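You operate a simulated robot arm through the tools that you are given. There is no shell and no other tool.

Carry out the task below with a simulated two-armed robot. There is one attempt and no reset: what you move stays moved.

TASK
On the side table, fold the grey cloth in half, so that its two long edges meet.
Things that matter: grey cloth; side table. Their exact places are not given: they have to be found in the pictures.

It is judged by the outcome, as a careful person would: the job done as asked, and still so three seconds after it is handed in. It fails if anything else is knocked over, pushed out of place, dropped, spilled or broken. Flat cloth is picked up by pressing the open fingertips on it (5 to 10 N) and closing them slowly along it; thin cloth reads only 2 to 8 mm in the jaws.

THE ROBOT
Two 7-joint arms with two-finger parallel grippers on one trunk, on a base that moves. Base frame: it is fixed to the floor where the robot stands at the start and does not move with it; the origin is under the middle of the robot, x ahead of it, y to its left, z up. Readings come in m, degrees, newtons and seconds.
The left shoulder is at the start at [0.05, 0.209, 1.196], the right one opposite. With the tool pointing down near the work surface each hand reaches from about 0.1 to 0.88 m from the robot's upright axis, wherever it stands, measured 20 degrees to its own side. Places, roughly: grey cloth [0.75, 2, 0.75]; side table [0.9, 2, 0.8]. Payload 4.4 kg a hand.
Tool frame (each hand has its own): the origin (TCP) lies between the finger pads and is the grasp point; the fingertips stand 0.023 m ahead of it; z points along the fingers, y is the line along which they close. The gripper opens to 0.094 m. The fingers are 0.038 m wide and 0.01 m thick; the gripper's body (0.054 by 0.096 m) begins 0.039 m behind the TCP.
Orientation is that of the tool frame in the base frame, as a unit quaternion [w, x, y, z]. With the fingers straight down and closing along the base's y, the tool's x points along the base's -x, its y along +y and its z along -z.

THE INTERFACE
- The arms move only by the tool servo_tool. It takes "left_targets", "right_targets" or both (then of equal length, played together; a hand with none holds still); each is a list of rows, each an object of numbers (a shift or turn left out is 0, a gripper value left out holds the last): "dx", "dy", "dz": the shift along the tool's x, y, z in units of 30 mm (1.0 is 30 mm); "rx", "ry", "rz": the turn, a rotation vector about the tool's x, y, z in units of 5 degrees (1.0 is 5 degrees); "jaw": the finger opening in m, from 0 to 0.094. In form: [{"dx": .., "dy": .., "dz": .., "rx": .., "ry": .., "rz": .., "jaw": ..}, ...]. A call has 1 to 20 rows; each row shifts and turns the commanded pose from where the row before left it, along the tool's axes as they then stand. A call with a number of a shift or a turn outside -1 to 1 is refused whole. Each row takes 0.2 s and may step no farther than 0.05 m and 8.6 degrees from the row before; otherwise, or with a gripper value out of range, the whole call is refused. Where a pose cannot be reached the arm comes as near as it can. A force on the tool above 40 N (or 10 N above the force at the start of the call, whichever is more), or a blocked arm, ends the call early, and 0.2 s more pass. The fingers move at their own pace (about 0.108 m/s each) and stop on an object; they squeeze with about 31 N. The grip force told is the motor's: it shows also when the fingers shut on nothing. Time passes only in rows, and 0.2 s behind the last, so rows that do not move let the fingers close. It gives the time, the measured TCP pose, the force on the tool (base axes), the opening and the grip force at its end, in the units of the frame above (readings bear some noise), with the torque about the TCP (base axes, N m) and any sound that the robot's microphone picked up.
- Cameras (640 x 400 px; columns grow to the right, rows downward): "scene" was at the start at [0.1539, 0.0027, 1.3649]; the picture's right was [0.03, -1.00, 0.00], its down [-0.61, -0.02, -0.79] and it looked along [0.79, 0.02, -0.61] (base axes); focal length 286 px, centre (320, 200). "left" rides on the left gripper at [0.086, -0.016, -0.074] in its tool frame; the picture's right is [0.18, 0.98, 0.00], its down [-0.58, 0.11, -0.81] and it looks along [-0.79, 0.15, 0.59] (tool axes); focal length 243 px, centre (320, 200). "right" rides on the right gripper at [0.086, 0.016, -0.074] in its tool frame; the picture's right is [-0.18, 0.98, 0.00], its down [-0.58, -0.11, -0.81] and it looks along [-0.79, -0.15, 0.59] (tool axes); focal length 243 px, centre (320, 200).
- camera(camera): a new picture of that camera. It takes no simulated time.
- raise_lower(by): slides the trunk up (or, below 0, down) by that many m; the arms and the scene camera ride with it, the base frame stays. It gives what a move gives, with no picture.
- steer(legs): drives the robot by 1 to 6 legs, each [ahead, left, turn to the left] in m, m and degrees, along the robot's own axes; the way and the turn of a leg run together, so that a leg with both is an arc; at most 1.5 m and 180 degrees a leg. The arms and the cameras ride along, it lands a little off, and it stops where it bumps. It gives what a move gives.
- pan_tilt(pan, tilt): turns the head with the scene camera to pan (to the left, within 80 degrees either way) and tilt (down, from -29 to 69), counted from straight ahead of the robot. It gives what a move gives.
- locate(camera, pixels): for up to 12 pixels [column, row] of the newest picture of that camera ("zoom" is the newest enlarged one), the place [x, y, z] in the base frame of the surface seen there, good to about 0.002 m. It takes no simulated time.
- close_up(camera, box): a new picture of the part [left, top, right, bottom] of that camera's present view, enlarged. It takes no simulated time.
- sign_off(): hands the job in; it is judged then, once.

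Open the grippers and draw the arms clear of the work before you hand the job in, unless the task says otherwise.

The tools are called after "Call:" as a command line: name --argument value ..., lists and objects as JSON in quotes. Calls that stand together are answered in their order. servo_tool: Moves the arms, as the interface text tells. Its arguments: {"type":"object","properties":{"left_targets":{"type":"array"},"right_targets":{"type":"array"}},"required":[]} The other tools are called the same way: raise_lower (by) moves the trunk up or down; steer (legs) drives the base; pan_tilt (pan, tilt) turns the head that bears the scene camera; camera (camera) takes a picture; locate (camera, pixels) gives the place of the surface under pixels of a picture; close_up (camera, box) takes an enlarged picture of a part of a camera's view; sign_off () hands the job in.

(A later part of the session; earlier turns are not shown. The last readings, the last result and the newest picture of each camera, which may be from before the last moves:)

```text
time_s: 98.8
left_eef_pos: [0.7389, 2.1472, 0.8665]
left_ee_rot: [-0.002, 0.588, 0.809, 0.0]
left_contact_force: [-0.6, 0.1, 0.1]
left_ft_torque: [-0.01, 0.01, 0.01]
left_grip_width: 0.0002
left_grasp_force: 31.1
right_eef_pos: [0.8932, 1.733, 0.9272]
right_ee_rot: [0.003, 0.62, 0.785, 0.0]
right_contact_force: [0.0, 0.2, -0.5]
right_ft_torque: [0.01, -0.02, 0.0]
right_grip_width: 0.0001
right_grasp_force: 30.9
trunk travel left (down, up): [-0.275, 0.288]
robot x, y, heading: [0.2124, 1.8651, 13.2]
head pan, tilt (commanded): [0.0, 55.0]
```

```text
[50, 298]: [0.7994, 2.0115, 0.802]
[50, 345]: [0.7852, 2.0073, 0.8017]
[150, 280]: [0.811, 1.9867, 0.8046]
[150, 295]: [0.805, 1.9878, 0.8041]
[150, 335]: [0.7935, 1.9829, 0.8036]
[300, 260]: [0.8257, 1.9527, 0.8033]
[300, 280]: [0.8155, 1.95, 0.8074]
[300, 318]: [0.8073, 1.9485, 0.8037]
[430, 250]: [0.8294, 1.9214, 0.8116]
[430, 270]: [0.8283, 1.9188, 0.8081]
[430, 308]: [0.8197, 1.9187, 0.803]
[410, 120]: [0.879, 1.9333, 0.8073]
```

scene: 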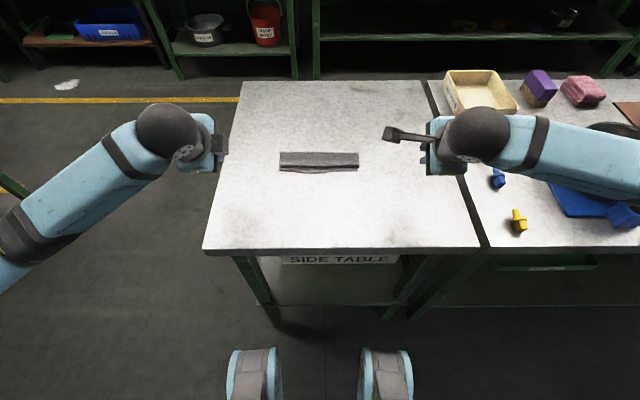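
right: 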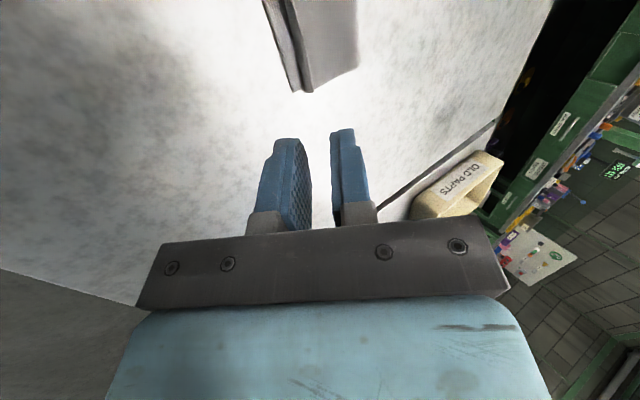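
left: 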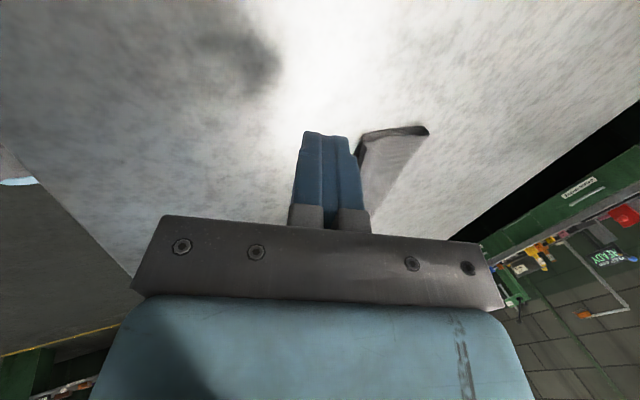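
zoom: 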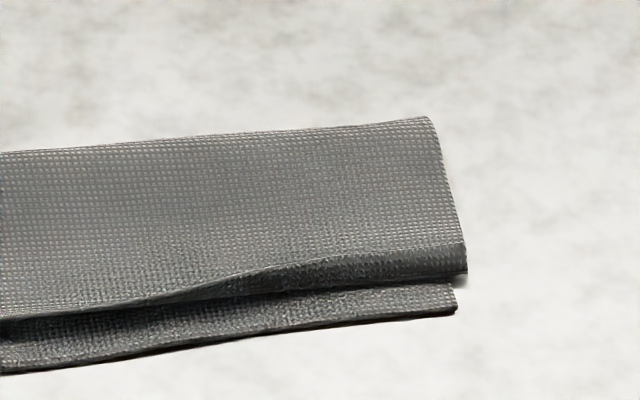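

The left half is now single-layered and real edges: gaps are ~3 mm at the left, ~11 mm in the middle (the lower edge itself bows out there), and the right third still has the flap up (hinge ~8 mm inside). I take the left hand across, above and ahead of the flap at the right end.

Call:
servo_tool --left_targets '[{"dx": -0.935, "dy": 0.134}, {"dx": -0.935, "dy": 0.134}, {"dx": -0.935, "dy": 0.134}, {"dx": -0.935, "dy": 0.134}, {"dx": -0.935, "dy": 0.134}, {"dx": -0.935, "dy": 0.134}, {"dx": -0.935, "dy": 0.134}, {"dx": -0.935, "dy": 0.134}, {"dz": 0.3}, {}]'

Call:
camera --camera "scene"

Call:
close_up --camera "left" --box '[200, 40, 440, 200]'

```text
time_s: 101.0
left_eef_pos: [0.8392, 1.9434, 0.8576]
left_ee_rot: [-0.003, 0.588, 0.809, 0.001]
left_contact_force: [-0.6, 0.7, 0.6]
left_ft_torque: [0.03, -0.03, 0.04]
left_grip_width: 0.0
left_grasp_force: 31.0
right_eef_pos: [0.8939, 1.7346, 0.9272]
right_ee_rot: [0.004, 0.621, 0.784, 0.0]
right_contact_force: [-0.3, -0.5, -1.5]
right_ft_torque: [-0.02, 0.01, 0.0]
right_grip_width: 0.0
right_grasp_force: 31.1
trunk travel left (down, up): [-0.275, 0.288]
robot x, y, heading: [0.2109, 1.8656, 13.4]
head pan, tilt (commanded): [0.0, 55.0]
```

```text
taken
```

scene: 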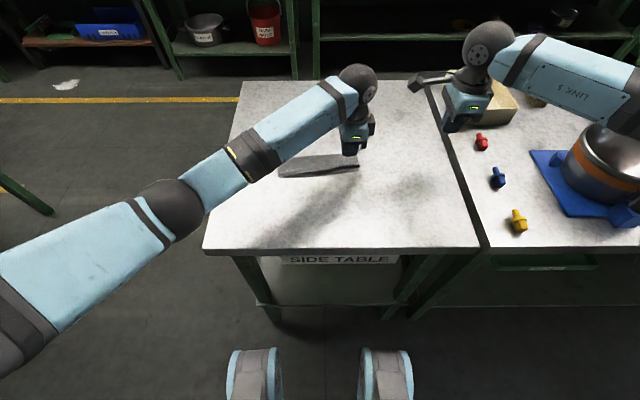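

```text
2.50 times, centred on (320, 120) of left
```

zoom: 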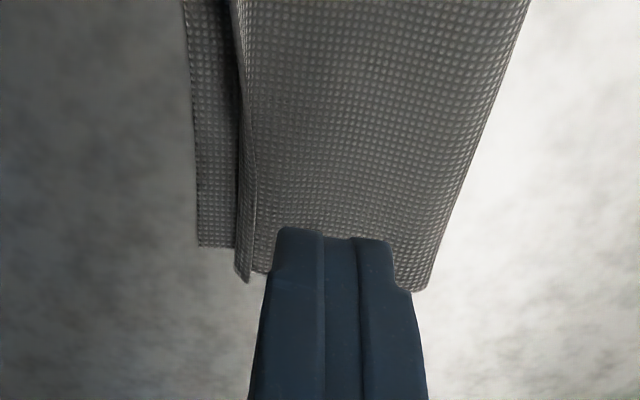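

The flap at the right end is visible at zoom (245,255). I lower to just above the top layer and push the flap over, at a slightly greater height to spare the layer beneath.

Call:
servo_tool --left_targets '[{"dz": 0.3}, {"dz": 0.3}, {"dz": 0.24}, {}, {"dy": -0.138}, {"dy": -0.138}, {"dy": -0.138}, {"dy": -0.138}, {"dy": -0.138}, {"dy": -0.138}, {"dy": -0.138}, {}]'

Call:
close_up --camera "left" --box '[200, 40, 440, 200]'

```text
time_s: 103.6
left_eef_pos: [0.8124, 1.9336, 0.8326]
left_ee_rot: [-0.002, 0.587, 0.809, 0.001]
left_contact_force: [0.1, 0.5, 0.3]
left_ft_torque: [-0.04, -0.03, -0.01]
left_grip_width: 0.0001
left_grasp_force: 31.0
right_eef_pos: [0.8929, 1.7325, 0.9273]
right_ee_rot: [0.003, 0.62, 0.784, -0.001]
right_contact_force: [-0.4, 0.2, -0.1]
right_ft_torque: [0.02, -0.02, -0.02]
right_grip_width: 0.0
right_grasp_force: 31.0
trunk travel left (down, up): [-0.275, 0.288]
robot x, y, heading: [0.2079, 1.861, 13.7]
head pan, tilt (commanded): [0.0, 55.0]
```

```text
2.50 times, centred on (320, 120) of left
```

zoom: 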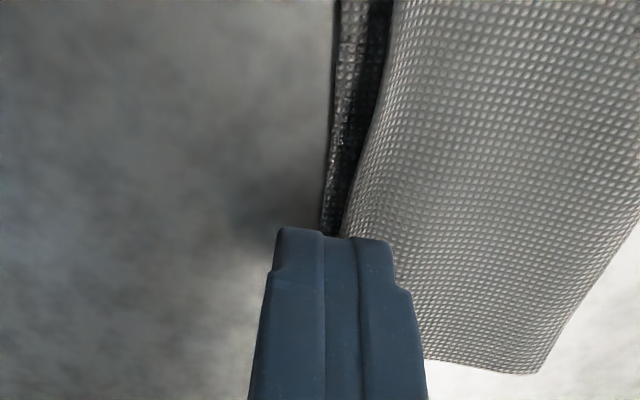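

The flap has gone under the finger. I press down in steps.

Call:
servo_tool --left_targets '[{"dz": 0.08}, {"dz": 0.08}, {"dz": 0.05}, {}]'

Call:
close_up --camera "left" --box '[200, 40, 440, 200]'

```text
time_s: 104.6
left_eef_pos: [0.8127, 1.9343, 0.826]
left_ee_rot: [-0.001, 0.587, 0.809, 0.002]
left_contact_force: [-0.3, -0.3, 1.4]
left_ft_torque: [-0.01, -0.01, -0.03]
left_grip_width: 0.0001
left_grasp_force: 31.1
right_eef_pos: [0.893, 1.733, 0.9271]
right_ee_rot: [0.003, 0.621, 0.784, 0.0]
right_contact_force: [0.2, 0.7, 0.1]
right_ft_torque: [-0.03, 0.0, 0.0]
right_grip_width: 0.0
right_grasp_force: 30.5
trunk travel left (down, up): [-0.275, 0.288]
robot x, y, heading: [0.2128, 1.8636, 13.6]
head pan, tilt (commanded): [0.0, 55.0]
```

```text
2.50 times, centred on (320, 120) of left
```

zoom: 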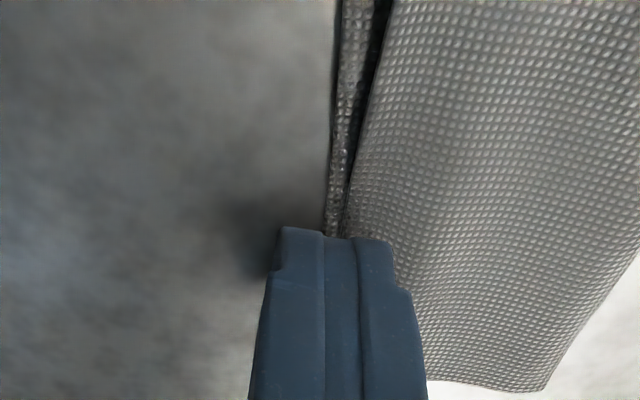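

Good; 1.4 N now. I press to ~7 N and hold ~2.5 s, then lift.

Call:
servo_tool --left_targets '[{"dz": 0.03}, {}, {}]'

Call:
servo_tool --left_targets '[{}, {}, {}, {}, {}, {}, {}, {}, {}, {}, {"dz": -0.1}, {"dz": -0.4}, {"dz": -0.6}, {}]'

Call:
close_up --camera "left" --box '[200, 0, 440, 160]'

Call:
close_up --camera "scene" --box '[270, 135, 370, 185]'

```text
time_s: 105.4
left_eef_pos: [0.8128, 1.9332, 0.8261]
left_ee_rot: [-0.002, 0.587, 0.81, 0.002]
left_contact_force: [1.7, 0.6, 6.9]
left_ft_torque: [0.03, -0.08, 0.01]
left_grip_width: 0.0
left_grasp_force: 31.3
right_eef_pos: [0.8926, 1.734, 0.9283]
right_ee_rot: [0.003, 0.621, 0.784, 0.0]
right_contact_force: [0.0, 0.2, 0.3]
right_ft_torque: [0.0, -0.01, -0.01]
right_grip_width: 0.0
right_grasp_force: 31.2
trunk travel left (down, up): [-0.275, 0.288]
robot x, y, heading: [0.2121, 1.8629, 13.6]
head pan, tilt (commanded): [0.0, 55.0]
```

```text
time_s: 108.4
left_eef_pos: [0.8117, 1.9338, 0.857]
left_ee_rot: [-0.002, 0.588, 0.809, 0.002]
left_contact_force: [0.8, -0.7, 0.6]
left_ft_torque: [-0.01, 0.01, 0.0]
left_grip_width: 0.0
left_grasp_force: 31.6
right_eef_pos: [0.8932, 1.734, 0.9273]
right_ee_rot: [0.003, 0.621, 0.784, 0.0]
right_contact_force: [0.7, 0.2, -0.1]
right_ft_torque: [0.01, -0.01, 0.0]
right_grip_width: 0.0003
right_grasp_force: 31.0
trunk travel left (down, up): [-0.275, 0.288]
robot x, y, heading: [0.2101, 1.8634, 13.3]
head pan, tilt (commanded): [0.0, 55.0]
```

```text
2.50 times, centred on (320, 80) of left
```

zoom: 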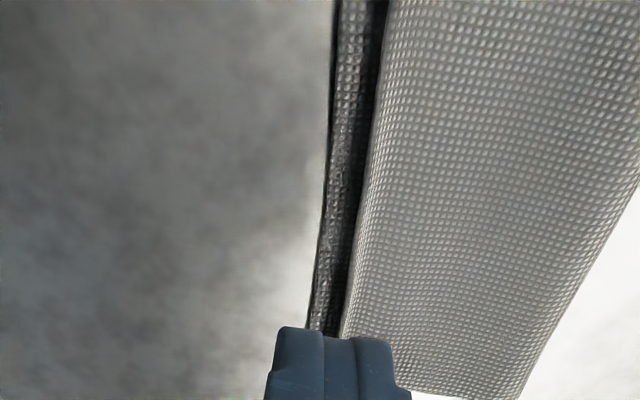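

```text
6.40 times, centred on (320, 160) of scene
```

zoom: 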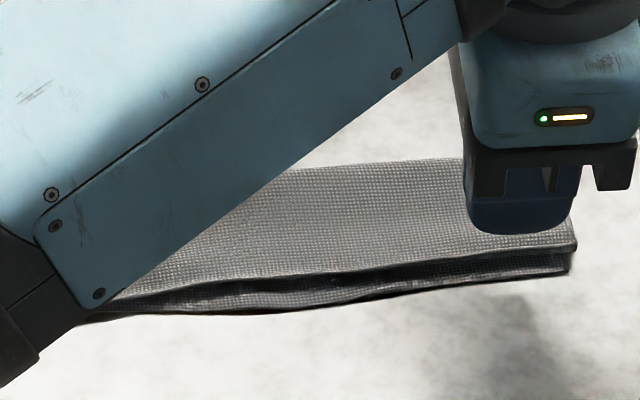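

I take the left hand back out to the left, raised, to view the result.

Call:
servo_tool --left_targets '[{"dz": -0.5}, {"dx": 0.95, "dz": -0.1}, {"dx": 0.95}, {"dx": 0.95}, {"dx": 0.95}, {"dx": 0.95}, {"dx": 0.95}, {"dx": 0.95}, {"dx": 0.95}, {"dx": 0.95}, {}]'

Call:
close_up --camera "scene" --box '[270, 135, 370, 185]'

Call:
close_up --camera "scene" --box '[320, 140, 370, 180]'

```text
time_s: 110.8
left_eef_pos: [0.7336, 2.1779, 0.8775]
left_ee_rot: [-0.002, 0.587, 0.809, 0.002]
left_contact_force: [0.3, -0.8, 0.2]
left_ft_torque: [0.0, 0.03, 0.0]
left_grip_width: 0.0
left_grasp_force: 31.0
right_eef_pos: [0.8947, 1.7338, 0.9275]
right_ee_rot: [0.003, 0.62, 0.784, 0.0]
right_contact_force: [0.0, 0.5, -0.1]
right_ft_torque: [0.01, -0.01, 0.03]
right_grip_width: 0.0002
right_grasp_force: 31.3
trunk travel left (down, up): [-0.275, 0.288]
robot x, y, heading: [0.21, 1.8637, 13.7]
head pan, tilt (commanded): [0.0, 55.0]
```

```text
6.40 times, centred on (320, 160) of scene
```

zoom: 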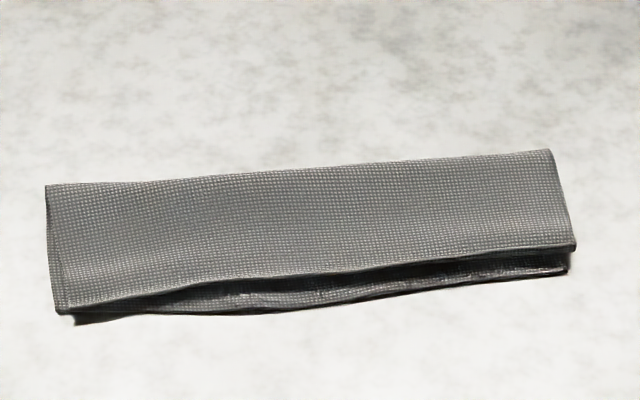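

```text
10.00 times, centred on (345, 160) of scene
```

zoom: 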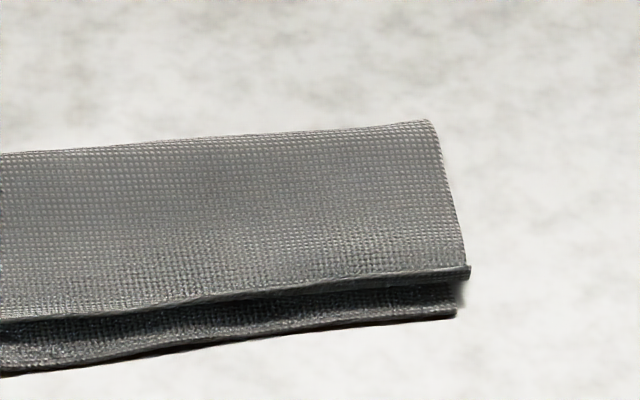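

The flap is now open along the whole length. I measure the remaining gap between the upper and lower edges.

Call:
locate --camera "zoom" --pixels '[[460, 267], [450, 310], [350, 275], [350, 320], [250, 285], [250, 330], [150, 297], [150, 342], [50, 310], [50, 358], [430, 125], [200, 140]]'

Call:
close_up --camera "scene" --box '[275, 145, 325, 185]'

Call:
locate --camera "zoom" --pixels '[[110, 318], [150, 312], [200, 303], [200, 322], [300, 287], [300, 325], [400, 275], [400, 323], [500, 264], [500, 318], [95, 130], [400, 108]]'

```text
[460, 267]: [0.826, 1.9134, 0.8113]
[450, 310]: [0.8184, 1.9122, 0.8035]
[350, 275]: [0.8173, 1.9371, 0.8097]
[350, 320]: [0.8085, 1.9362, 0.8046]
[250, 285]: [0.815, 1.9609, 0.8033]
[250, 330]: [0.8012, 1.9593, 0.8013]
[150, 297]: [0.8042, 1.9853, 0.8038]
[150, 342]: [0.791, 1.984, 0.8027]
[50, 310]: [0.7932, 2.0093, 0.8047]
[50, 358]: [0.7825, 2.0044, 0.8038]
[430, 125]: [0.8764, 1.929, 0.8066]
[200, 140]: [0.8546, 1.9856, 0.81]
```

```text
10.00 times, centred on (300, 165) of scene
```

zoom: 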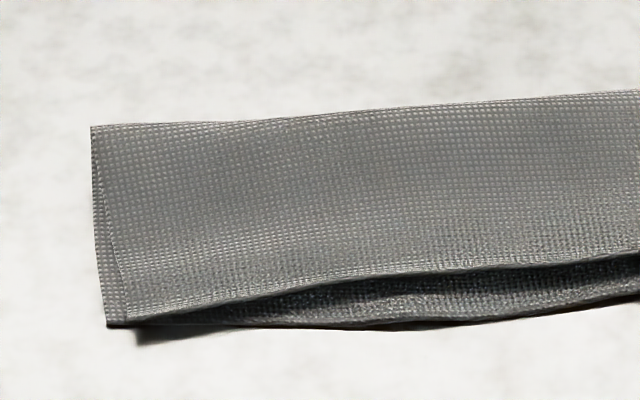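

```text
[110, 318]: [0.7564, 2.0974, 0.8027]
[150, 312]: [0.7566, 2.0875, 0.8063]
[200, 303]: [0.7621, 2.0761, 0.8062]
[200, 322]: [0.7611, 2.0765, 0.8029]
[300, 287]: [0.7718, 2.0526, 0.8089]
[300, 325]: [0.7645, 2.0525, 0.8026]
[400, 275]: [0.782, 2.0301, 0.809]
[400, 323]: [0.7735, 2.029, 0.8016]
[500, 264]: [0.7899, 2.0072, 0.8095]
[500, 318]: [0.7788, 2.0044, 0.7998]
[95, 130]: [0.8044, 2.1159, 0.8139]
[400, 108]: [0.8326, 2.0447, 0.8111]
```

The edges are now 1–9 mm apart at the ends and ~11 mm in the middle, and the rim still curls up ~6 mm. I'll press the rim down along its length (about 7–10 N, a couple of seconds each), starting at the right end.

Call:
servo_tool --left_targets '[{"dx": -0.957}, {"dx": -0.957}, {"dx": -0.957}, {"dx": -0.957}, {"dx": -0.957}, {"dx": -0.957}, {"dx": -0.957}, {"dx": -0.957}, {"dx": -0.957, "dy": 0.05}, {"dz": 0.5}, {"dz": 0.5}, {"dz": 0.4}, {}]'

Call:
close_up --camera "left" --box '[200, 40, 440, 200]'

```text
time_s: 113.6
left_eef_pos: [0.8143, 1.933, 0.8337]
left_ee_rot: [-0.002, 0.587, 0.81, 0.001]
left_contact_force: [-0.4, 0.1, 0.3]
left_ft_torque: [0.0, 0.0, -0.03]
left_grip_width: 0.0
left_grasp_force: 30.7
right_eef_pos: [0.8938, 1.7339, 0.9283]
right_ee_rot: [0.003, 0.621, 0.784, -0.001]
right_contact_force: [0.7, 0.2, 0.1]
right_ft_torque: [-0.02, 0.02, -0.01]
right_grip_width: 0.0
right_grasp_force: 30.9
trunk travel left (down, up): [-0.275, 0.288]
robot x, y, heading: [0.2114, 1.8629, 13.7]
head pan, tilt (commanded): [0.0, 55.0]
```

```text
2.50 times, centred on (320, 120) of left
```

zoom: 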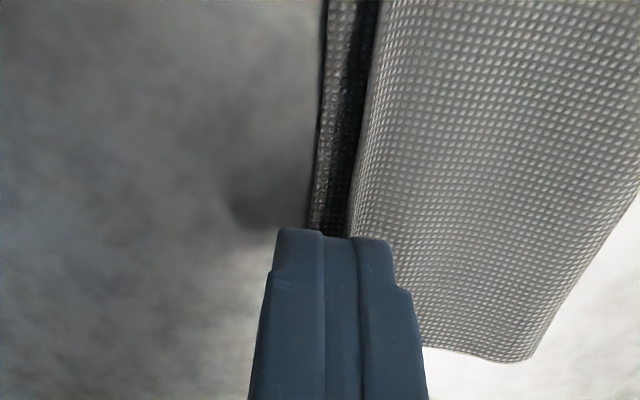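

The rim at the right end lies under the fingertip. I press down and hold.

Call:
servo_tool --left_targets '[{"dz": 0.1}, {"dz": 0.1}, {"dz": 0.04}, {"dz": 0.03}, {}]'

Call:
servo_tool --left_targets '[{"dz": 0.015}, {}, {}, {}, {}, {}, {}, {}]'

```text
time_s: 114.8
left_eef_pos: [0.8144, 1.9328, 0.8256]
left_ee_rot: [-0.003, 0.587, 0.81, 0.001]
left_contact_force: [0.4, -0.5, 2.5]
left_ft_torque: [-0.05, -0.03, 0.0]
left_grip_width: 0.0003
left_grasp_force: 30.8
right_eef_pos: [0.8934, 1.7334, 0.9276]
right_ee_rot: [0.004, 0.621, 0.784, -0.001]
right_contact_force: [-0.9, -1.1, -0.7]
right_ft_torque: [-0.03, -0.01, 0.0]
right_grip_width: 0.0
right_grasp_force: 30.9
trunk travel left (down, up): [-0.275, 0.288]
robot x, y, heading: [0.2129, 1.8623, 13.3]
head pan, tilt (commanded): [0.0, 55.0]
```

```text
time_s: 116.6
left_eef_pos: [0.8148, 1.9328, 0.8255]
left_ee_rot: [-0.002, 0.587, 0.81, 0.001]
left_contact_force: [1.3, 0.1, 6.0]
left_ft_torque: [0.0, -0.09, 0.01]
left_grip_width: 0.0
left_grasp_force: 30.8
right_eef_pos: [0.8931, 1.734, 0.9275]
right_ee_rot: [0.003, 0.62, 0.784, 0.0]
right_contact_force: [-0.3, 0.3, 0.3]
right_ft_torque: [-0.02, 0.02, -0.01]
right_grip_width: 0.0
right_grasp_force: 30.8
trunk travel left (down, up): [-0.275, 0.288]
robot x, y, heading: [0.2084, 1.8675, 13.6]
head pan, tilt (commanded): [0.0, 55.0]
```

I increase to ~10 N, hold 2 s, lift 1.2 cm, shift 3.8 cm left along the rim and press again.

Call:
servo_tool --left_targets '[{"dz": 0.02}, {}, {}, {}, {}, {}, {}, {}, {}, {"dz": -0.1}, {"dz": -0.35}, {"dx": 0.65}, {"dx": 0.65, "dy": -0.06}, {"dz": 0.2}, {"dz": 0.16}, {"dz": 0.08}, {}]'

Call:
close_up --camera "left" --box '[200, 40, 440, 200]'

```text
time_s: 120.2
left_eef_pos: [0.7993, 1.9695, 0.8258]
left_ee_rot: [-0.002, 0.587, 0.809, 0.001]
left_contact_force: [1.0, -0.2, 3.7]
left_ft_torque: [0.0, -0.05, -0.02]
left_grip_width: 0.0001
left_grasp_force: 30.9
right_eef_pos: [0.8923, 1.7331, 0.9276]
right_ee_rot: [0.003, 0.621, 0.784, -0.001]
right_contact_force: [-0.4, -0.3, 0.3]
right_ft_torque: [0.0, -0.02, -0.02]
right_grip_width: 0.0002
right_grasp_force: 30.5
trunk travel left (down, up): [-0.275, 0.288]
robot x, y, heading: [0.2096, 1.8666, 13.7]
head pan, tilt (commanded): [0.0, 55.0]
```

```text
2.50 times, centred on (320, 120) of left
```

zoom: 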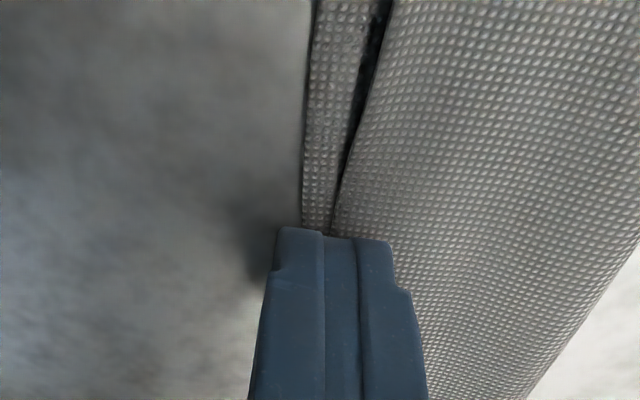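

Rim pressed there; I hold at ~9 N, then do the next two spots in the same way.

Call:
servo_tool --left_targets '[{"dz": 0.03}, {}, {}, {}, {}, {}, {}, {}, {}, {"dz": -0.1}, {"dz": -0.36}, {"dx": 0.65}, {"dx": 0.65, "dy": -0.04}, {"dz": 0.2}, {"dz": 0.16}, {"dz": 0.07}, {}]'

Call:
servo_tool --left_targets '[{"dz": 0.03}, {}, {}, {}, {}, {}, {}, {}, {}, {"dz": -0.1}, {"dz": -0.36}, {"dx": 0.65}, {"dx": 0.65, "dy": -0.02}, {"dz": 0.2}, {"dz": 0.16}, {"dz": 0.07}, {}]'

Call:
close_up --camera "left" --box '[200, 40, 440, 200]'

```text
time_s: 123.8
left_eef_pos: [0.7883, 2.0061, 0.826]
left_ee_rot: [-0.002, 0.587, 0.81, 0.001]
left_contact_force: [0.3, 0.3, 3.1]
left_ft_torque: [0.02, 0.01, 0.0]
left_grip_width: 0.0001
left_grasp_force: 31.1
right_eef_pos: [0.8928, 1.7334, 0.9276]
right_ee_rot: [0.002, 0.621, 0.784, 0.0]
right_contact_force: [0.4, -0.5, -0.3]
right_ft_torque: [0.07, 0.02, -0.02]
right_grip_width: 0.0
right_grasp_force: 30.8
trunk travel left (down, up): [-0.275, 0.288]
robot x, y, heading: [0.2124, 1.8634, 13.7]
head pan, tilt (commanded): [0.0, 55.0]
```

```text
time_s: 127.4
left_eef_pos: [0.7748, 2.0424, 0.826]
left_ee_rot: [-0.003, 0.587, 0.809, 0.001]
left_contact_force: [-0.8, 0.0, 3.6]
left_ft_torque: [0.0, 0.01, 0.03]
left_grip_width: 0.0003
left_grasp_force: 30.3
right_eef_pos: [0.8943, 1.7334, 0.9274]
right_ee_rot: [0.003, 0.621, 0.784, -0.001]
right_contact_force: [0.0, 0.0, -0.3]
right_ft_torque: [-0.01, 0.01, 0.0]
right_grip_width: 0.0
right_grasp_force: 30.8
trunk travel left (down, up): [-0.275, 0.288]
robot x, y, heading: [0.2095, 1.8649, 13.5]
head pan, tilt (commanded): [0.0, 55.0]
```

```text
2.50 times, centred on (320, 120) of left
```

zoom: 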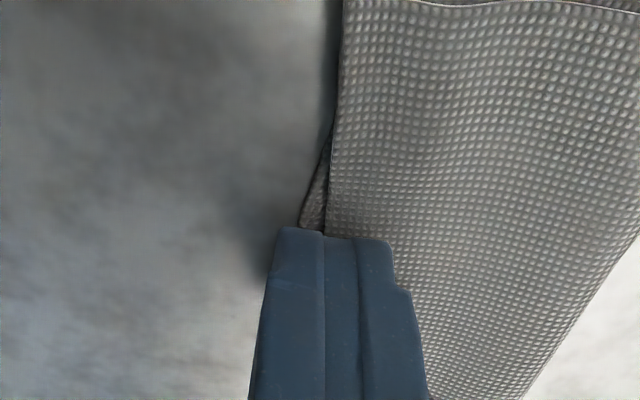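

I hold this last press, lift, and move the left hand clear to view the whole fold.

Call:
servo_tool --left_targets '[{"dz": 0.03}, {}, {}, {}, {}, {}, {}, {}, {}, {"dz": -0.1}, {"dz": -0.4}, {"dz": -0.6}, {"dx": 0.95, "dz": -0.3}, {"dx": 0.95}, {"dx": 0.95}, {"dx": 0.95}, {"dx": 0.95}, {}]'

Call:
close_up --camera "scene" --box '[270, 135, 370, 185]'

Call:
close_up --camera "scene" --box '[320, 140, 370, 180]'

Call:
locate --camera "zoom" --pixels '[[460, 273], [450, 310], [350, 280], [350, 322], [250, 292], [250, 333], [150, 305], [150, 345], [50, 318], [50, 362], [430, 125], [200, 140]]'

```text
time_s: 131.2
left_eef_pos: [0.7308, 2.1774, 0.8664]
left_ee_rot: [-0.003, 0.588, 0.809, 0.001]
left_contact_force: [0.1, 0.6, -0.7]
left_ft_torque: [0.02, 0.0, 0.01]
left_grip_width: 0.0
left_grasp_force: 31.2
right_eef_pos: [0.8934, 1.732, 0.9273]
right_ee_rot: [0.003, 0.621, 0.784, 0.0]
right_contact_force: [0.8, -0.6, -0.9]
right_ft_torque: [0.0, -0.03, -0.02]
right_grip_width: 0.0
right_grasp_force: 31.2
trunk travel left (down, up): [-0.275, 0.288]
robot x, y, heading: [0.2067, 1.8624, 13.3]
head pan, tilt (commanded): [0.0, 55.0]
```

```text
6.40 times, centred on (320, 160) of scene
```

zoom: 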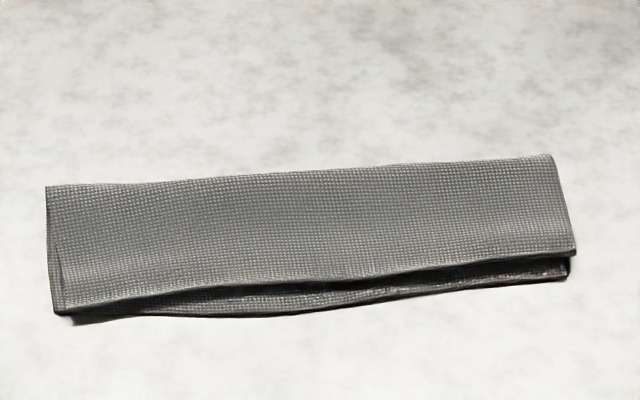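

```text
10.00 times, centred on (345, 160) of scene
```

zoom: 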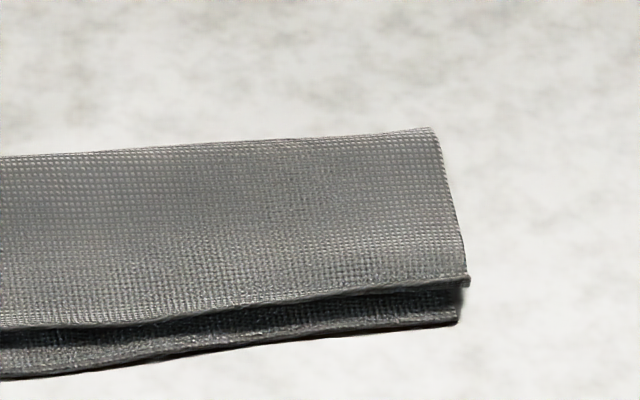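

```text
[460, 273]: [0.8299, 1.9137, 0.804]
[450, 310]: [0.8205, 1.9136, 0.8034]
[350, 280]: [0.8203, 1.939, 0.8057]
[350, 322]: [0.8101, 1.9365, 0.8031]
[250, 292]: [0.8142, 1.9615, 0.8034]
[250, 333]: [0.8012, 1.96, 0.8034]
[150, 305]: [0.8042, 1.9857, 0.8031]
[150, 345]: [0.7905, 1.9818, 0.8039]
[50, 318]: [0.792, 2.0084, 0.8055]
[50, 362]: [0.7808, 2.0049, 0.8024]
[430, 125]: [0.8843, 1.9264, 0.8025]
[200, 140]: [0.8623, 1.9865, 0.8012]
```

The rim now lies much flatter. I locate both edges exactly along the whole length.

Call:
locate --camera "zoom" --pixels '[[460, 279], [450, 319], [350, 287], [350, 328], [250, 297], [250, 340], [150, 311], [150, 354], [50, 324], [50, 370]]'

Call:
close_up --camera "scene" --box '[275, 145, 325, 185]'

```text
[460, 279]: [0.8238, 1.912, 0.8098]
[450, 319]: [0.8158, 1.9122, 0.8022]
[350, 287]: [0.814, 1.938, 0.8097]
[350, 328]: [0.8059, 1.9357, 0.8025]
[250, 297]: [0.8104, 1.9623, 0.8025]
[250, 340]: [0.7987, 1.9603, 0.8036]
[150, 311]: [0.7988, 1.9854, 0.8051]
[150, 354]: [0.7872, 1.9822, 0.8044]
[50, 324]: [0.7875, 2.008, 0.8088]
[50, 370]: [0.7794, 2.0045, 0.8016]
```

```text
10.00 times, centred on (300, 165) of scene
```

zoom: 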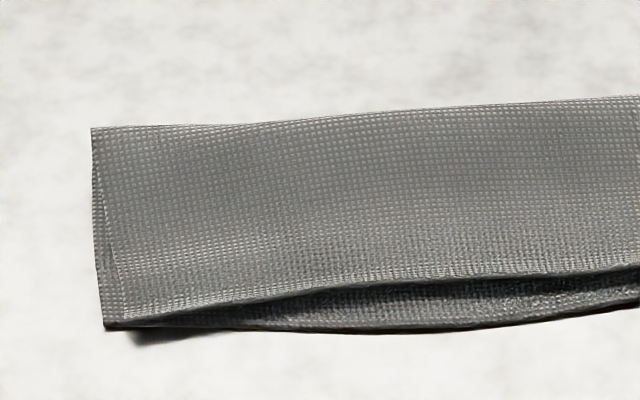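

The edges are now within ~1 mm at the left and 8–10 mm elsewhere. To close that, I try a gentle shear: open jaws with the rear fingertip holding the exposed lower strip and the front fingertip on the upper layer, then close a few millimetres. I position the left hand at three-quarters of the length.

Call:
servo_tool --left_targets '[{"dx": -0.865, "dy": 0.0663, "jaw": 0.036}, {"dx": -0.865, "dy": 0.0663}, {"dx": -0.865, "dy": 0.0663}, {"dx": -0.865, "dy": 0.0663}, {"dx": -0.865, "dy": 0.0663}, {"dx": -0.865, "dy": 0.0663}, {"dx": -0.865, "dy": 0.0663}, {"dx": -0.865, "dy": 0.0663}, {"dx": -0.865, "dy": 0.0663, "rx": -0.5}, {"dz": 0.5}, {"dz": 0.4}, {}]'

Call:
close_up --camera "left" --box '[200, 40, 440, 200]'

Call:
close_up --camera "scene" --box '[300, 130, 380, 185]'

```text
time_s: 133.8
left_eef_pos: [0.8209, 1.9632, 0.8385]
left_ee_rot: [0.011, 0.586, 0.81, 0.019]
left_contact_force: [-0.5, 0.3, 0.8]
left_ft_torque: [-0.03, 0.0, 0.02]
left_grip_width: 0.036
left_grasp_force: 0.1
right_eef_pos: [0.892, 1.7335, 0.9265]
right_ee_rot: [0.003, 0.62, 0.784, 0.0]
right_contact_force: [-0.3, -0.2, 0.1]
right_ft_torque: [-0.02, 0.02, 0.03]
right_grip_width: 0.0
right_grasp_force: 30.8
trunk travel left (down, up): [-0.275, 0.288]
robot x, y, heading: [0.2116, 1.861, 13.6]
head pan, tilt (commanded): [0.0, 55.0]
```

```text
2.50 times, centred on (320, 120) of left
```

zoom: 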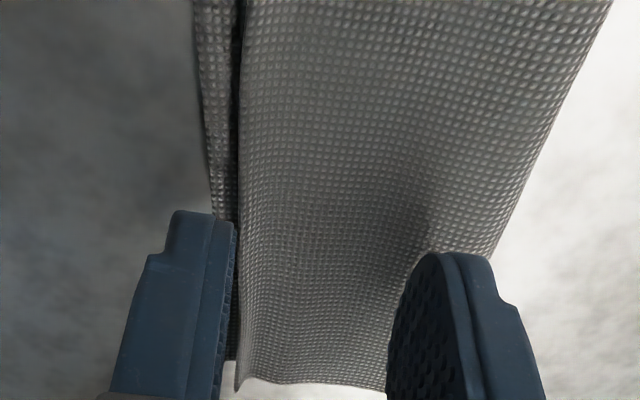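

```text
7.27 times, centred on (340, 158) of scene
```

zoom: 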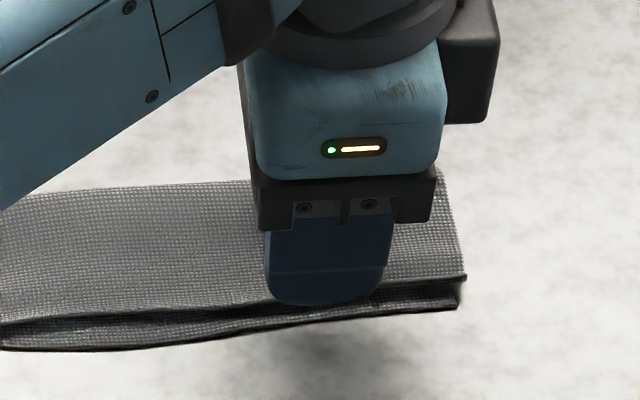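

Rear finger is over the exposed strip, front finger over the upper layer. I descend further to just above contact and check.

Call:
servo_tool --left_targets '[{"dz": 0.2}, {"dz": 0.12}, {}]'

Call:
close_up --camera "left" --box '[200, 60, 440, 220]'

```text
time_s: 134.6
left_eef_pos: [0.8211, 1.9635, 0.8289]
left_ee_rot: [0.01, 0.587, 0.809, 0.019]
left_contact_force: [0.8, 0.7, 0.7]
left_ft_torque: [-0.04, -0.02, 0.03]
left_grip_width: 0.0358
left_grasp_force: 0.1
right_eef_pos: [0.8935, 1.7328, 0.9279]
right_ee_rot: [0.003, 0.621, 0.784, 0.0]
right_contact_force: [1.0, -0.1, 0.0]
right_ft_torque: [-0.02, 0.01, -0.01]
right_grip_width: 0.0
right_grasp_force: 30.9
trunk travel left (down, up): [-0.275, 0.288]
robot x, y, heading: [0.2087, 1.8624, 13.5]
head pan, tilt (commanded): [0.0, 55.0]
```

```text
2.50 times, centred on (320, 140) of left
```

zoom: 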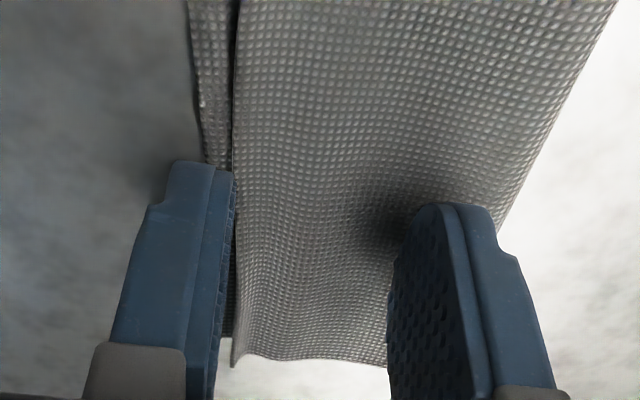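

From this view the true gap at this spot is only ~4–5 mm (25 px against the 10 mm finger's 60 px), so shear isn't needed here. I measure along the rim from this camera, free of the height parallax.

Call:
locate --camera "zoom" --pixels '[[193, 20], [234, 20], [242, 20], [197, 70], [232, 70], [240, 70], [205, 120], [230, 120], [238, 120], [240, 160], [236, 355], [228, 325]]'

```text
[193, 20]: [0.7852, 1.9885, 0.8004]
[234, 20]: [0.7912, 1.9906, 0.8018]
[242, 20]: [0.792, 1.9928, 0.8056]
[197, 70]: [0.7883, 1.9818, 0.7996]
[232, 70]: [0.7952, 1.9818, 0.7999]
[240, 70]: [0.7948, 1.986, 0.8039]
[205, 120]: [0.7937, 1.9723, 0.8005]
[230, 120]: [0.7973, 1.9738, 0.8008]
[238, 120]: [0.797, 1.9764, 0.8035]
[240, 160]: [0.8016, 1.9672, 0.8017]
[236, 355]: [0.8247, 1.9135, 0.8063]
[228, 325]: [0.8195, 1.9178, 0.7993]
```

True gaps are ~4–8 mm along the right half – already close. I finish by flattening the rounded crease, which also nudges the upper edge toward the lower one: lift, close, straighten, and move over the crease.

Call:
servo_tool --left_targets '[{"dz": -0.2}, {"dz": -0.6}, {"jaw": 0.0, "rx": 0.5}, {"dy": 0.57}, {"dy": 0.57}, {"dz": 0.3}, {}]'

Call:
close_up --camera "left" --box '[160, 40, 440, 220]'

```text
time_s: 136.2
left_eef_pos: [0.8528, 1.9731, 0.8437]
left_ee_rot: [-0.003, 0.587, 0.809, 0.001]
left_contact_force: [0.0, -0.1, 0.9]
left_ft_torque: [-0.02, -0.01, 0.0]
left_grip_width: 0.0003
left_grasp_force: 31.0
right_eef_pos: [0.8936, 1.7338, 0.9266]
right_ee_rot: [0.003, 0.621, 0.784, 0.0]
right_contact_force: [0.1, 0.6, -0.1]
right_ft_torque: [-0.02, 0.0, -0.02]
right_grip_width: 0.0
right_grasp_force: 30.9
trunk travel left (down, up): [-0.275, 0.288]
robot x, y, heading: [0.209, 1.8604, 13.4]
head pan, tilt (commanded): [0.0, 55.0]
```

```text
2.22 times, centred on (300, 130) of left
```

zoom: 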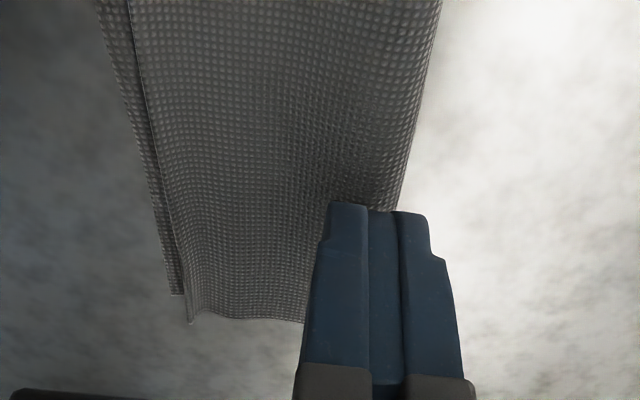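

The finger is over the crease; gap at the rim looks ~5 mm. I press the crease down gently.

Call:
servo_tool --left_targets '[{"dz": 0.3}, {"dz": 0.12}, {"dz": 0.08}, {}]'

Call:
servo_tool --left_targets '[{"dz": 0.04}, {"dz": 0.02}, {}]'

```text
time_s: 137.2
left_eef_pos: [0.852, 1.9738, 0.8281]
left_ee_rot: [-0.003, 0.587, 0.809, 0.002]
left_contact_force: [0.3, -0.3, 0.4]
left_ft_torque: [0.0, 0.0, 0.02]
left_grip_width: 0.0002
left_grasp_force: 30.3
right_eef_pos: [0.8931, 1.7339, 0.9277]
right_ee_rot: [0.003, 0.62, 0.784, 0.0]
right_contact_force: [-0.2, -0.3, -0.1]
right_ft_torque: [-0.01, -0.01, -0.02]
right_grip_width: 0.0
right_grasp_force: 31.3
trunk travel left (down, up): [-0.275, 0.288]
robot x, y, heading: [0.2105, 1.864, 13.3]
head pan, tilt (commanded): [0.0, 55.0]
```

```text
time_s: 138.0
left_eef_pos: [0.8523, 1.9731, 0.8282]
left_ee_rot: [-0.002, 0.587, 0.81, 0.002]
left_contact_force: [-0.3, -0.8, -0.1]
left_ft_torque: [0.0, -0.03, -0.01]
left_grip_width: 0.0
left_grasp_force: 31.0
right_eef_pos: [0.8928, 1.7338, 0.9279]
right_ee_rot: [0.003, 0.62, 0.785, 0.001]
right_contact_force: [-1.3, 0.9, -0.2]
right_ft_torque: [0.01, -0.02, -0.03]
right_grip_width: 0.0003
right_grasp_force: 31.2
trunk travel left (down, up): [-0.275, 0.288]
robot x, y, heading: [0.2152, 1.8642, 13.4]
head pan, tilt (commanded): [0.0, 55.0]
```

Call:
servo_tool --left_targets '[{"dz": 0.04}, {"dz": 0.03}, {}]'

Call:
close_up --camera "left" --box '[160, 40, 440, 220]'

```text
time_s: 138.8
left_eef_pos: [0.8527, 1.9722, 0.8254]
left_ee_rot: [-0.002, 0.587, 0.81, 0.002]
left_contact_force: [0.7, 0.2, 2.1]
left_ft_torque: [0.01, 0.0, 0.03]
left_grip_width: 0.0
left_grasp_force: 30.8
right_eef_pos: [0.8933, 1.7329, 0.928]
right_ee_rot: [0.003, 0.62, 0.784, -0.001]
right_contact_force: [0.9, 0.4, -0.6]
right_ft_torque: [0.0, -0.02, -0.03]
right_grip_width: 0.0
right_grasp_force: 31.3
trunk travel left (down, up): [-0.275, 0.288]
robot x, y, heading: [0.2109, 1.8617, 13.5]
head pan, tilt (commanded): [0.0, 55.0]
```

```text
2.22 times, centred on (300, 130) of left
```

zoom: 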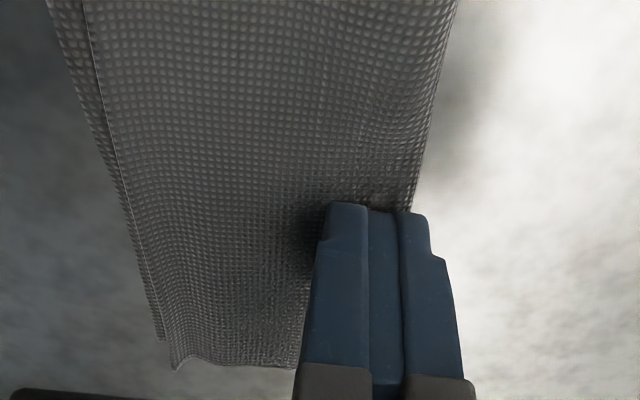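

Flattening the crease indeed moves the upper edge toward the lower one (gap almost closed at the rim). I hold at ~7 N, then repeat 4 cm further left.

Call:
servo_tool --left_targets '[{"dz": 0.025}, {}, {}, {}, {}, {}, {}, {"dz": -0.2}, {"dz": -0.5}, {"dx": 0.65}, {"dx": 0.65, "dy": -0.1}, {"dz": 0.4}, {"dz": 0.17}, {"dz": 0.06}, {}]'

Call:
close_up --camera "left" --box '[160, 40, 440, 220]'

```text
time_s: 142.0
left_eef_pos: [0.8388, 2.0097, 0.8268]
left_ee_rot: [-0.002, 0.587, 0.81, 0.001]
left_contact_force: [-1.0, -0.1, -0.1]
left_ft_torque: [0.01, 0.01, 0.01]
left_grip_width: 0.0
left_grasp_force: 31.3
right_eef_pos: [0.8937, 1.7328, 0.9265]
right_ee_rot: [0.004, 0.62, 0.784, 0.0]
right_contact_force: [0.3, -0.6, -0.3]
right_ft_torque: [0.0, 0.01, 0.02]
right_grip_width: 0.0
right_grasp_force: 30.7
trunk travel left (down, up): [-0.275, 0.288]
robot x, y, heading: [0.2099, 1.8617, 13.7]
head pan, tilt (commanded): [0.0, 55.0]
```

```text
2.22 times, centred on (300, 130) of left
```

zoom: 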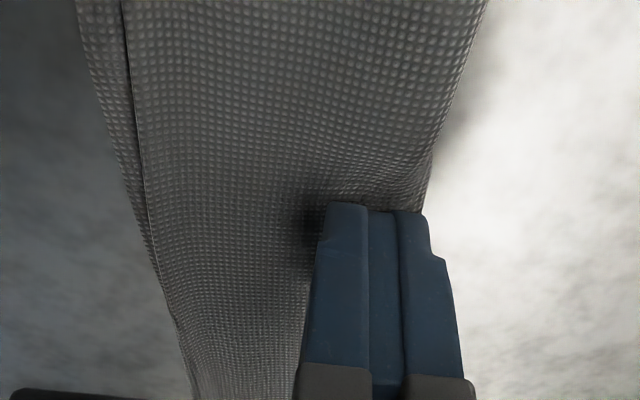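

Working well — the rim gap closes here too. I press this spot to ~7 N, hold, and go to the next spot to the left.

Call:
servo_tool --left_targets '[{"dz": 0.05}, {"dz": 0.025}, {}, {}, {}, {}, {}, {}]'

Call:
servo_tool --left_targets '[{"dz": 0.01}, {}, {}, {}, {"dz": -0.2}, {"dz": -0.5}, {"dx": 0.65}, {"dx": 0.65, "dy": -0.1}, {"dz": 0.4}, {"dz": 0.2}, {"dz": 0.07}, {"dz": 0.03}, {}]'

Call:
close_up --camera "left" --box '[160, 40, 440, 220]'

```text
time_s: 143.8
left_eef_pos: [0.8381, 2.0097, 0.8245]
left_ee_rot: [-0.002, 0.587, 0.81, 0.002]
left_contact_force: [1.7, 0.7, 4.5]
left_ft_torque: [0.0, -0.05, 0.01]
left_grip_width: 0.0
left_grasp_force: 30.9
right_eef_pos: [0.8928, 1.7337, 0.9282]
right_ee_rot: [0.004, 0.62, 0.785, -0.001]
right_contact_force: [0.0, -0.5, 0.5]
right_ft_torque: [0.01, -0.07, -0.01]
right_grip_width: 0.0001
right_grasp_force: 30.8
trunk travel left (down, up): [-0.275, 0.288]
robot x, y, heading: [0.21, 1.8637, 13.5]
head pan, tilt (commanded): [0.0, 55.0]
```

```text
time_s: 146.6
left_eef_pos: [0.8231, 2.0462, 0.8253]
left_ee_rot: [-0.002, 0.587, 0.809, 0.002]
left_contact_force: [0.2, 0.9, 2.3]
left_ft_torque: [0.0, -0.04, 0.0]
left_grip_width: 0.0
left_grasp_force: 30.9
right_eef_pos: [0.8937, 1.7334, 0.9274]
right_ee_rot: [0.003, 0.621, 0.784, 0.0]
right_contact_force: [0.9, -0.8, -0.3]
right_ft_torque: [-0.03, 0.01, 0.04]
right_grip_width: 0.0002
right_grasp_force: 31.1
trunk travel left (down, up): [-0.275, 0.288]
robot x, y, heading: [0.2119, 1.866, 13.6]
head pan, tilt (commanded): [0.0, 55.0]
```

```text
2.22 times, centred on (300, 130) of left
```

zoom: 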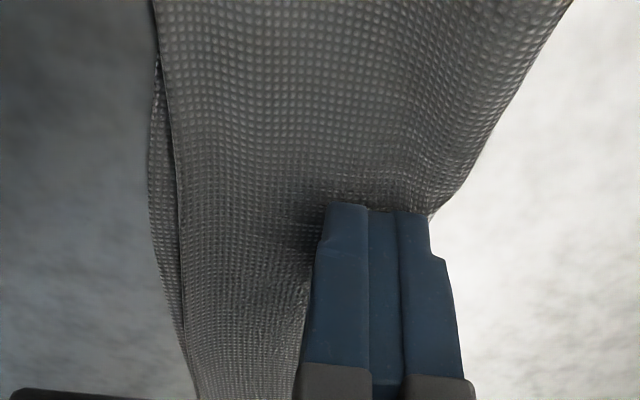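

I hold this press briefly, then lift and clear the left hand to judge the whole result.

Call:
servo_tool --left_targets '[{"dz": 0.02}, {}, {}, {}, {}, {}, {}, {}, {"dz": -0.2}, {"dz": -0.6}, {"dz": -0.6}, {"dx": 0.95}, {"dx": 0.95}, {"dx": 0.95}, {"dx": 0.95}, {"dx": 0.95}, {}]'

Call:
close_up --camera "scene" --box '[270, 135, 370, 185]'

Call:
close_up --camera "scene" --box '[320, 140, 370, 180]'

Call:
close_up --camera "scene" --box '[275, 145, 325, 185]'

```text
time_s: 150.2
left_eef_pos: [0.7776, 2.1816, 0.8664]
left_ee_rot: [-0.002, 0.588, 0.809, 0.001]
left_contact_force: [-0.8, -0.1, 0.4]
left_ft_torque: [-0.01, 0.0, 0.01]
left_grip_width: 0.0
left_grasp_force: 30.8
right_eef_pos: [0.8941, 1.7336, 0.9276]
right_ee_rot: [0.003, 0.62, 0.784, 0.0]
right_contact_force: [-0.5, -0.5, 0.0]
right_ft_torque: [0.02, 0.0, -0.03]
right_grip_width: 0.0002
right_grasp_force: 30.6
trunk travel left (down, up): [-0.275, 0.288]
robot x, y, heading: [0.2128, 1.8624, 13.4]
head pan, tilt (commanded): [0.0, 55.0]
```

```text
6.40 times, centred on (320, 160) of scene
```

zoom: 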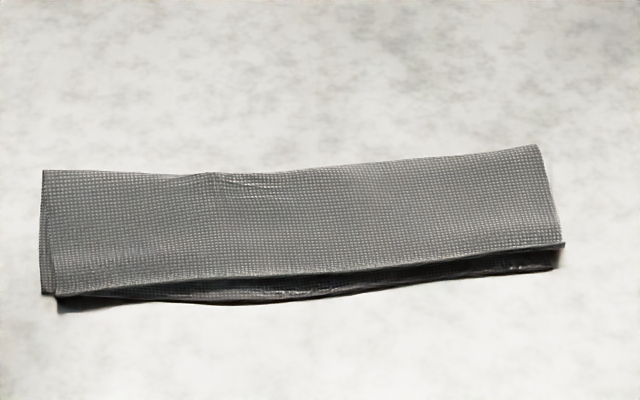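

```text
10.00 times, centred on (345, 160) of scene
```

zoom: 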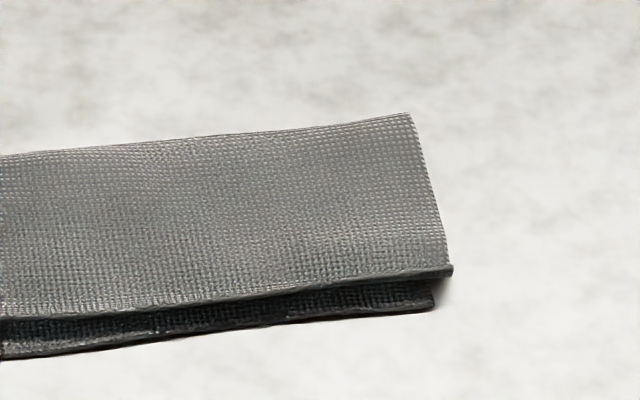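

```text
10.00 times, centred on (300, 165) of scene
```

zoom: 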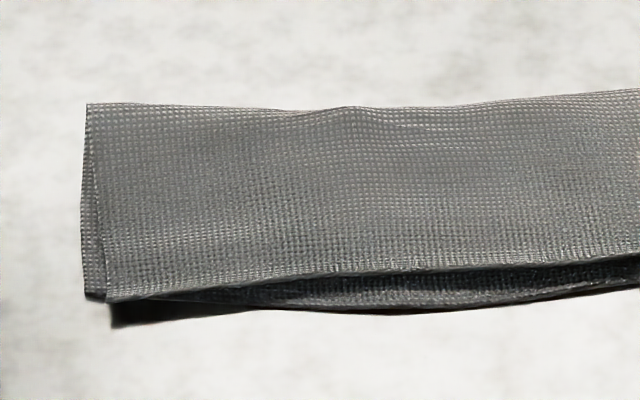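

The gap has shrunk further. I measure once more along the length.

Call:
locate --camera "zoom" --pixels '[[115, 296], [95, 292], [200, 283], [200, 303], [300, 272], [300, 308], [400, 267], [400, 310], [500, 263], [500, 303], [600, 257], [600, 290]]'

Call:
close_up --camera "scene" --box '[320, 140, 370, 180]'

Call:
locate --camera "zoom" --pixels '[[445, 268], [430, 303], [350, 279], [350, 312], [250, 291], [250, 322], [150, 303], [150, 333], [50, 312], [50, 347], [405, 118], [200, 140]]'

```text
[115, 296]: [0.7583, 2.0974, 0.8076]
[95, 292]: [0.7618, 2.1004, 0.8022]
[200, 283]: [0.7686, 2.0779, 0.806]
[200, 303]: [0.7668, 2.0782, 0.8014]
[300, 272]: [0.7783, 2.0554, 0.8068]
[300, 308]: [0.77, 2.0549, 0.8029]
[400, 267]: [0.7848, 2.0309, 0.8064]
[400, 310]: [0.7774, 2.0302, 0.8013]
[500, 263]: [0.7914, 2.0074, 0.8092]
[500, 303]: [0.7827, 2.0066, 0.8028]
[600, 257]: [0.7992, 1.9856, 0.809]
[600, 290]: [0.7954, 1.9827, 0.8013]
```

```text
10.00 times, centred on (345, 160) of scene
```

zoom: 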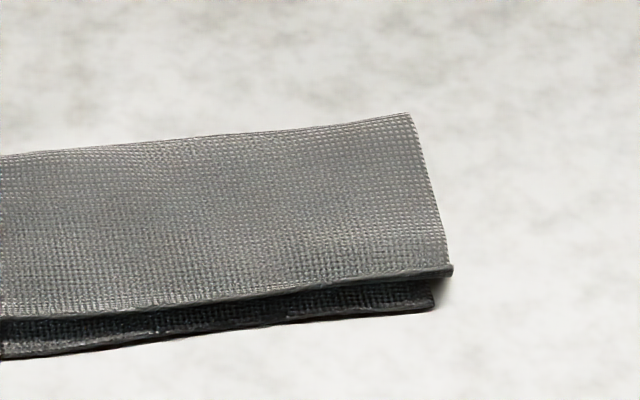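

```text
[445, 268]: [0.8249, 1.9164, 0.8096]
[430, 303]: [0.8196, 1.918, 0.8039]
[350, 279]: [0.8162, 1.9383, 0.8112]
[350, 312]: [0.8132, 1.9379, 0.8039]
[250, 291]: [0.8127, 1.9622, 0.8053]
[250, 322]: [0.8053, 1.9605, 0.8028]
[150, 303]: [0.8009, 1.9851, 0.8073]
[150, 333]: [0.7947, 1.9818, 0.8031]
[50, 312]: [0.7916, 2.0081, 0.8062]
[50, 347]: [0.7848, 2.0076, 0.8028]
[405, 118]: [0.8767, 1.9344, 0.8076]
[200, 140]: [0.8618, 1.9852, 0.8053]
```

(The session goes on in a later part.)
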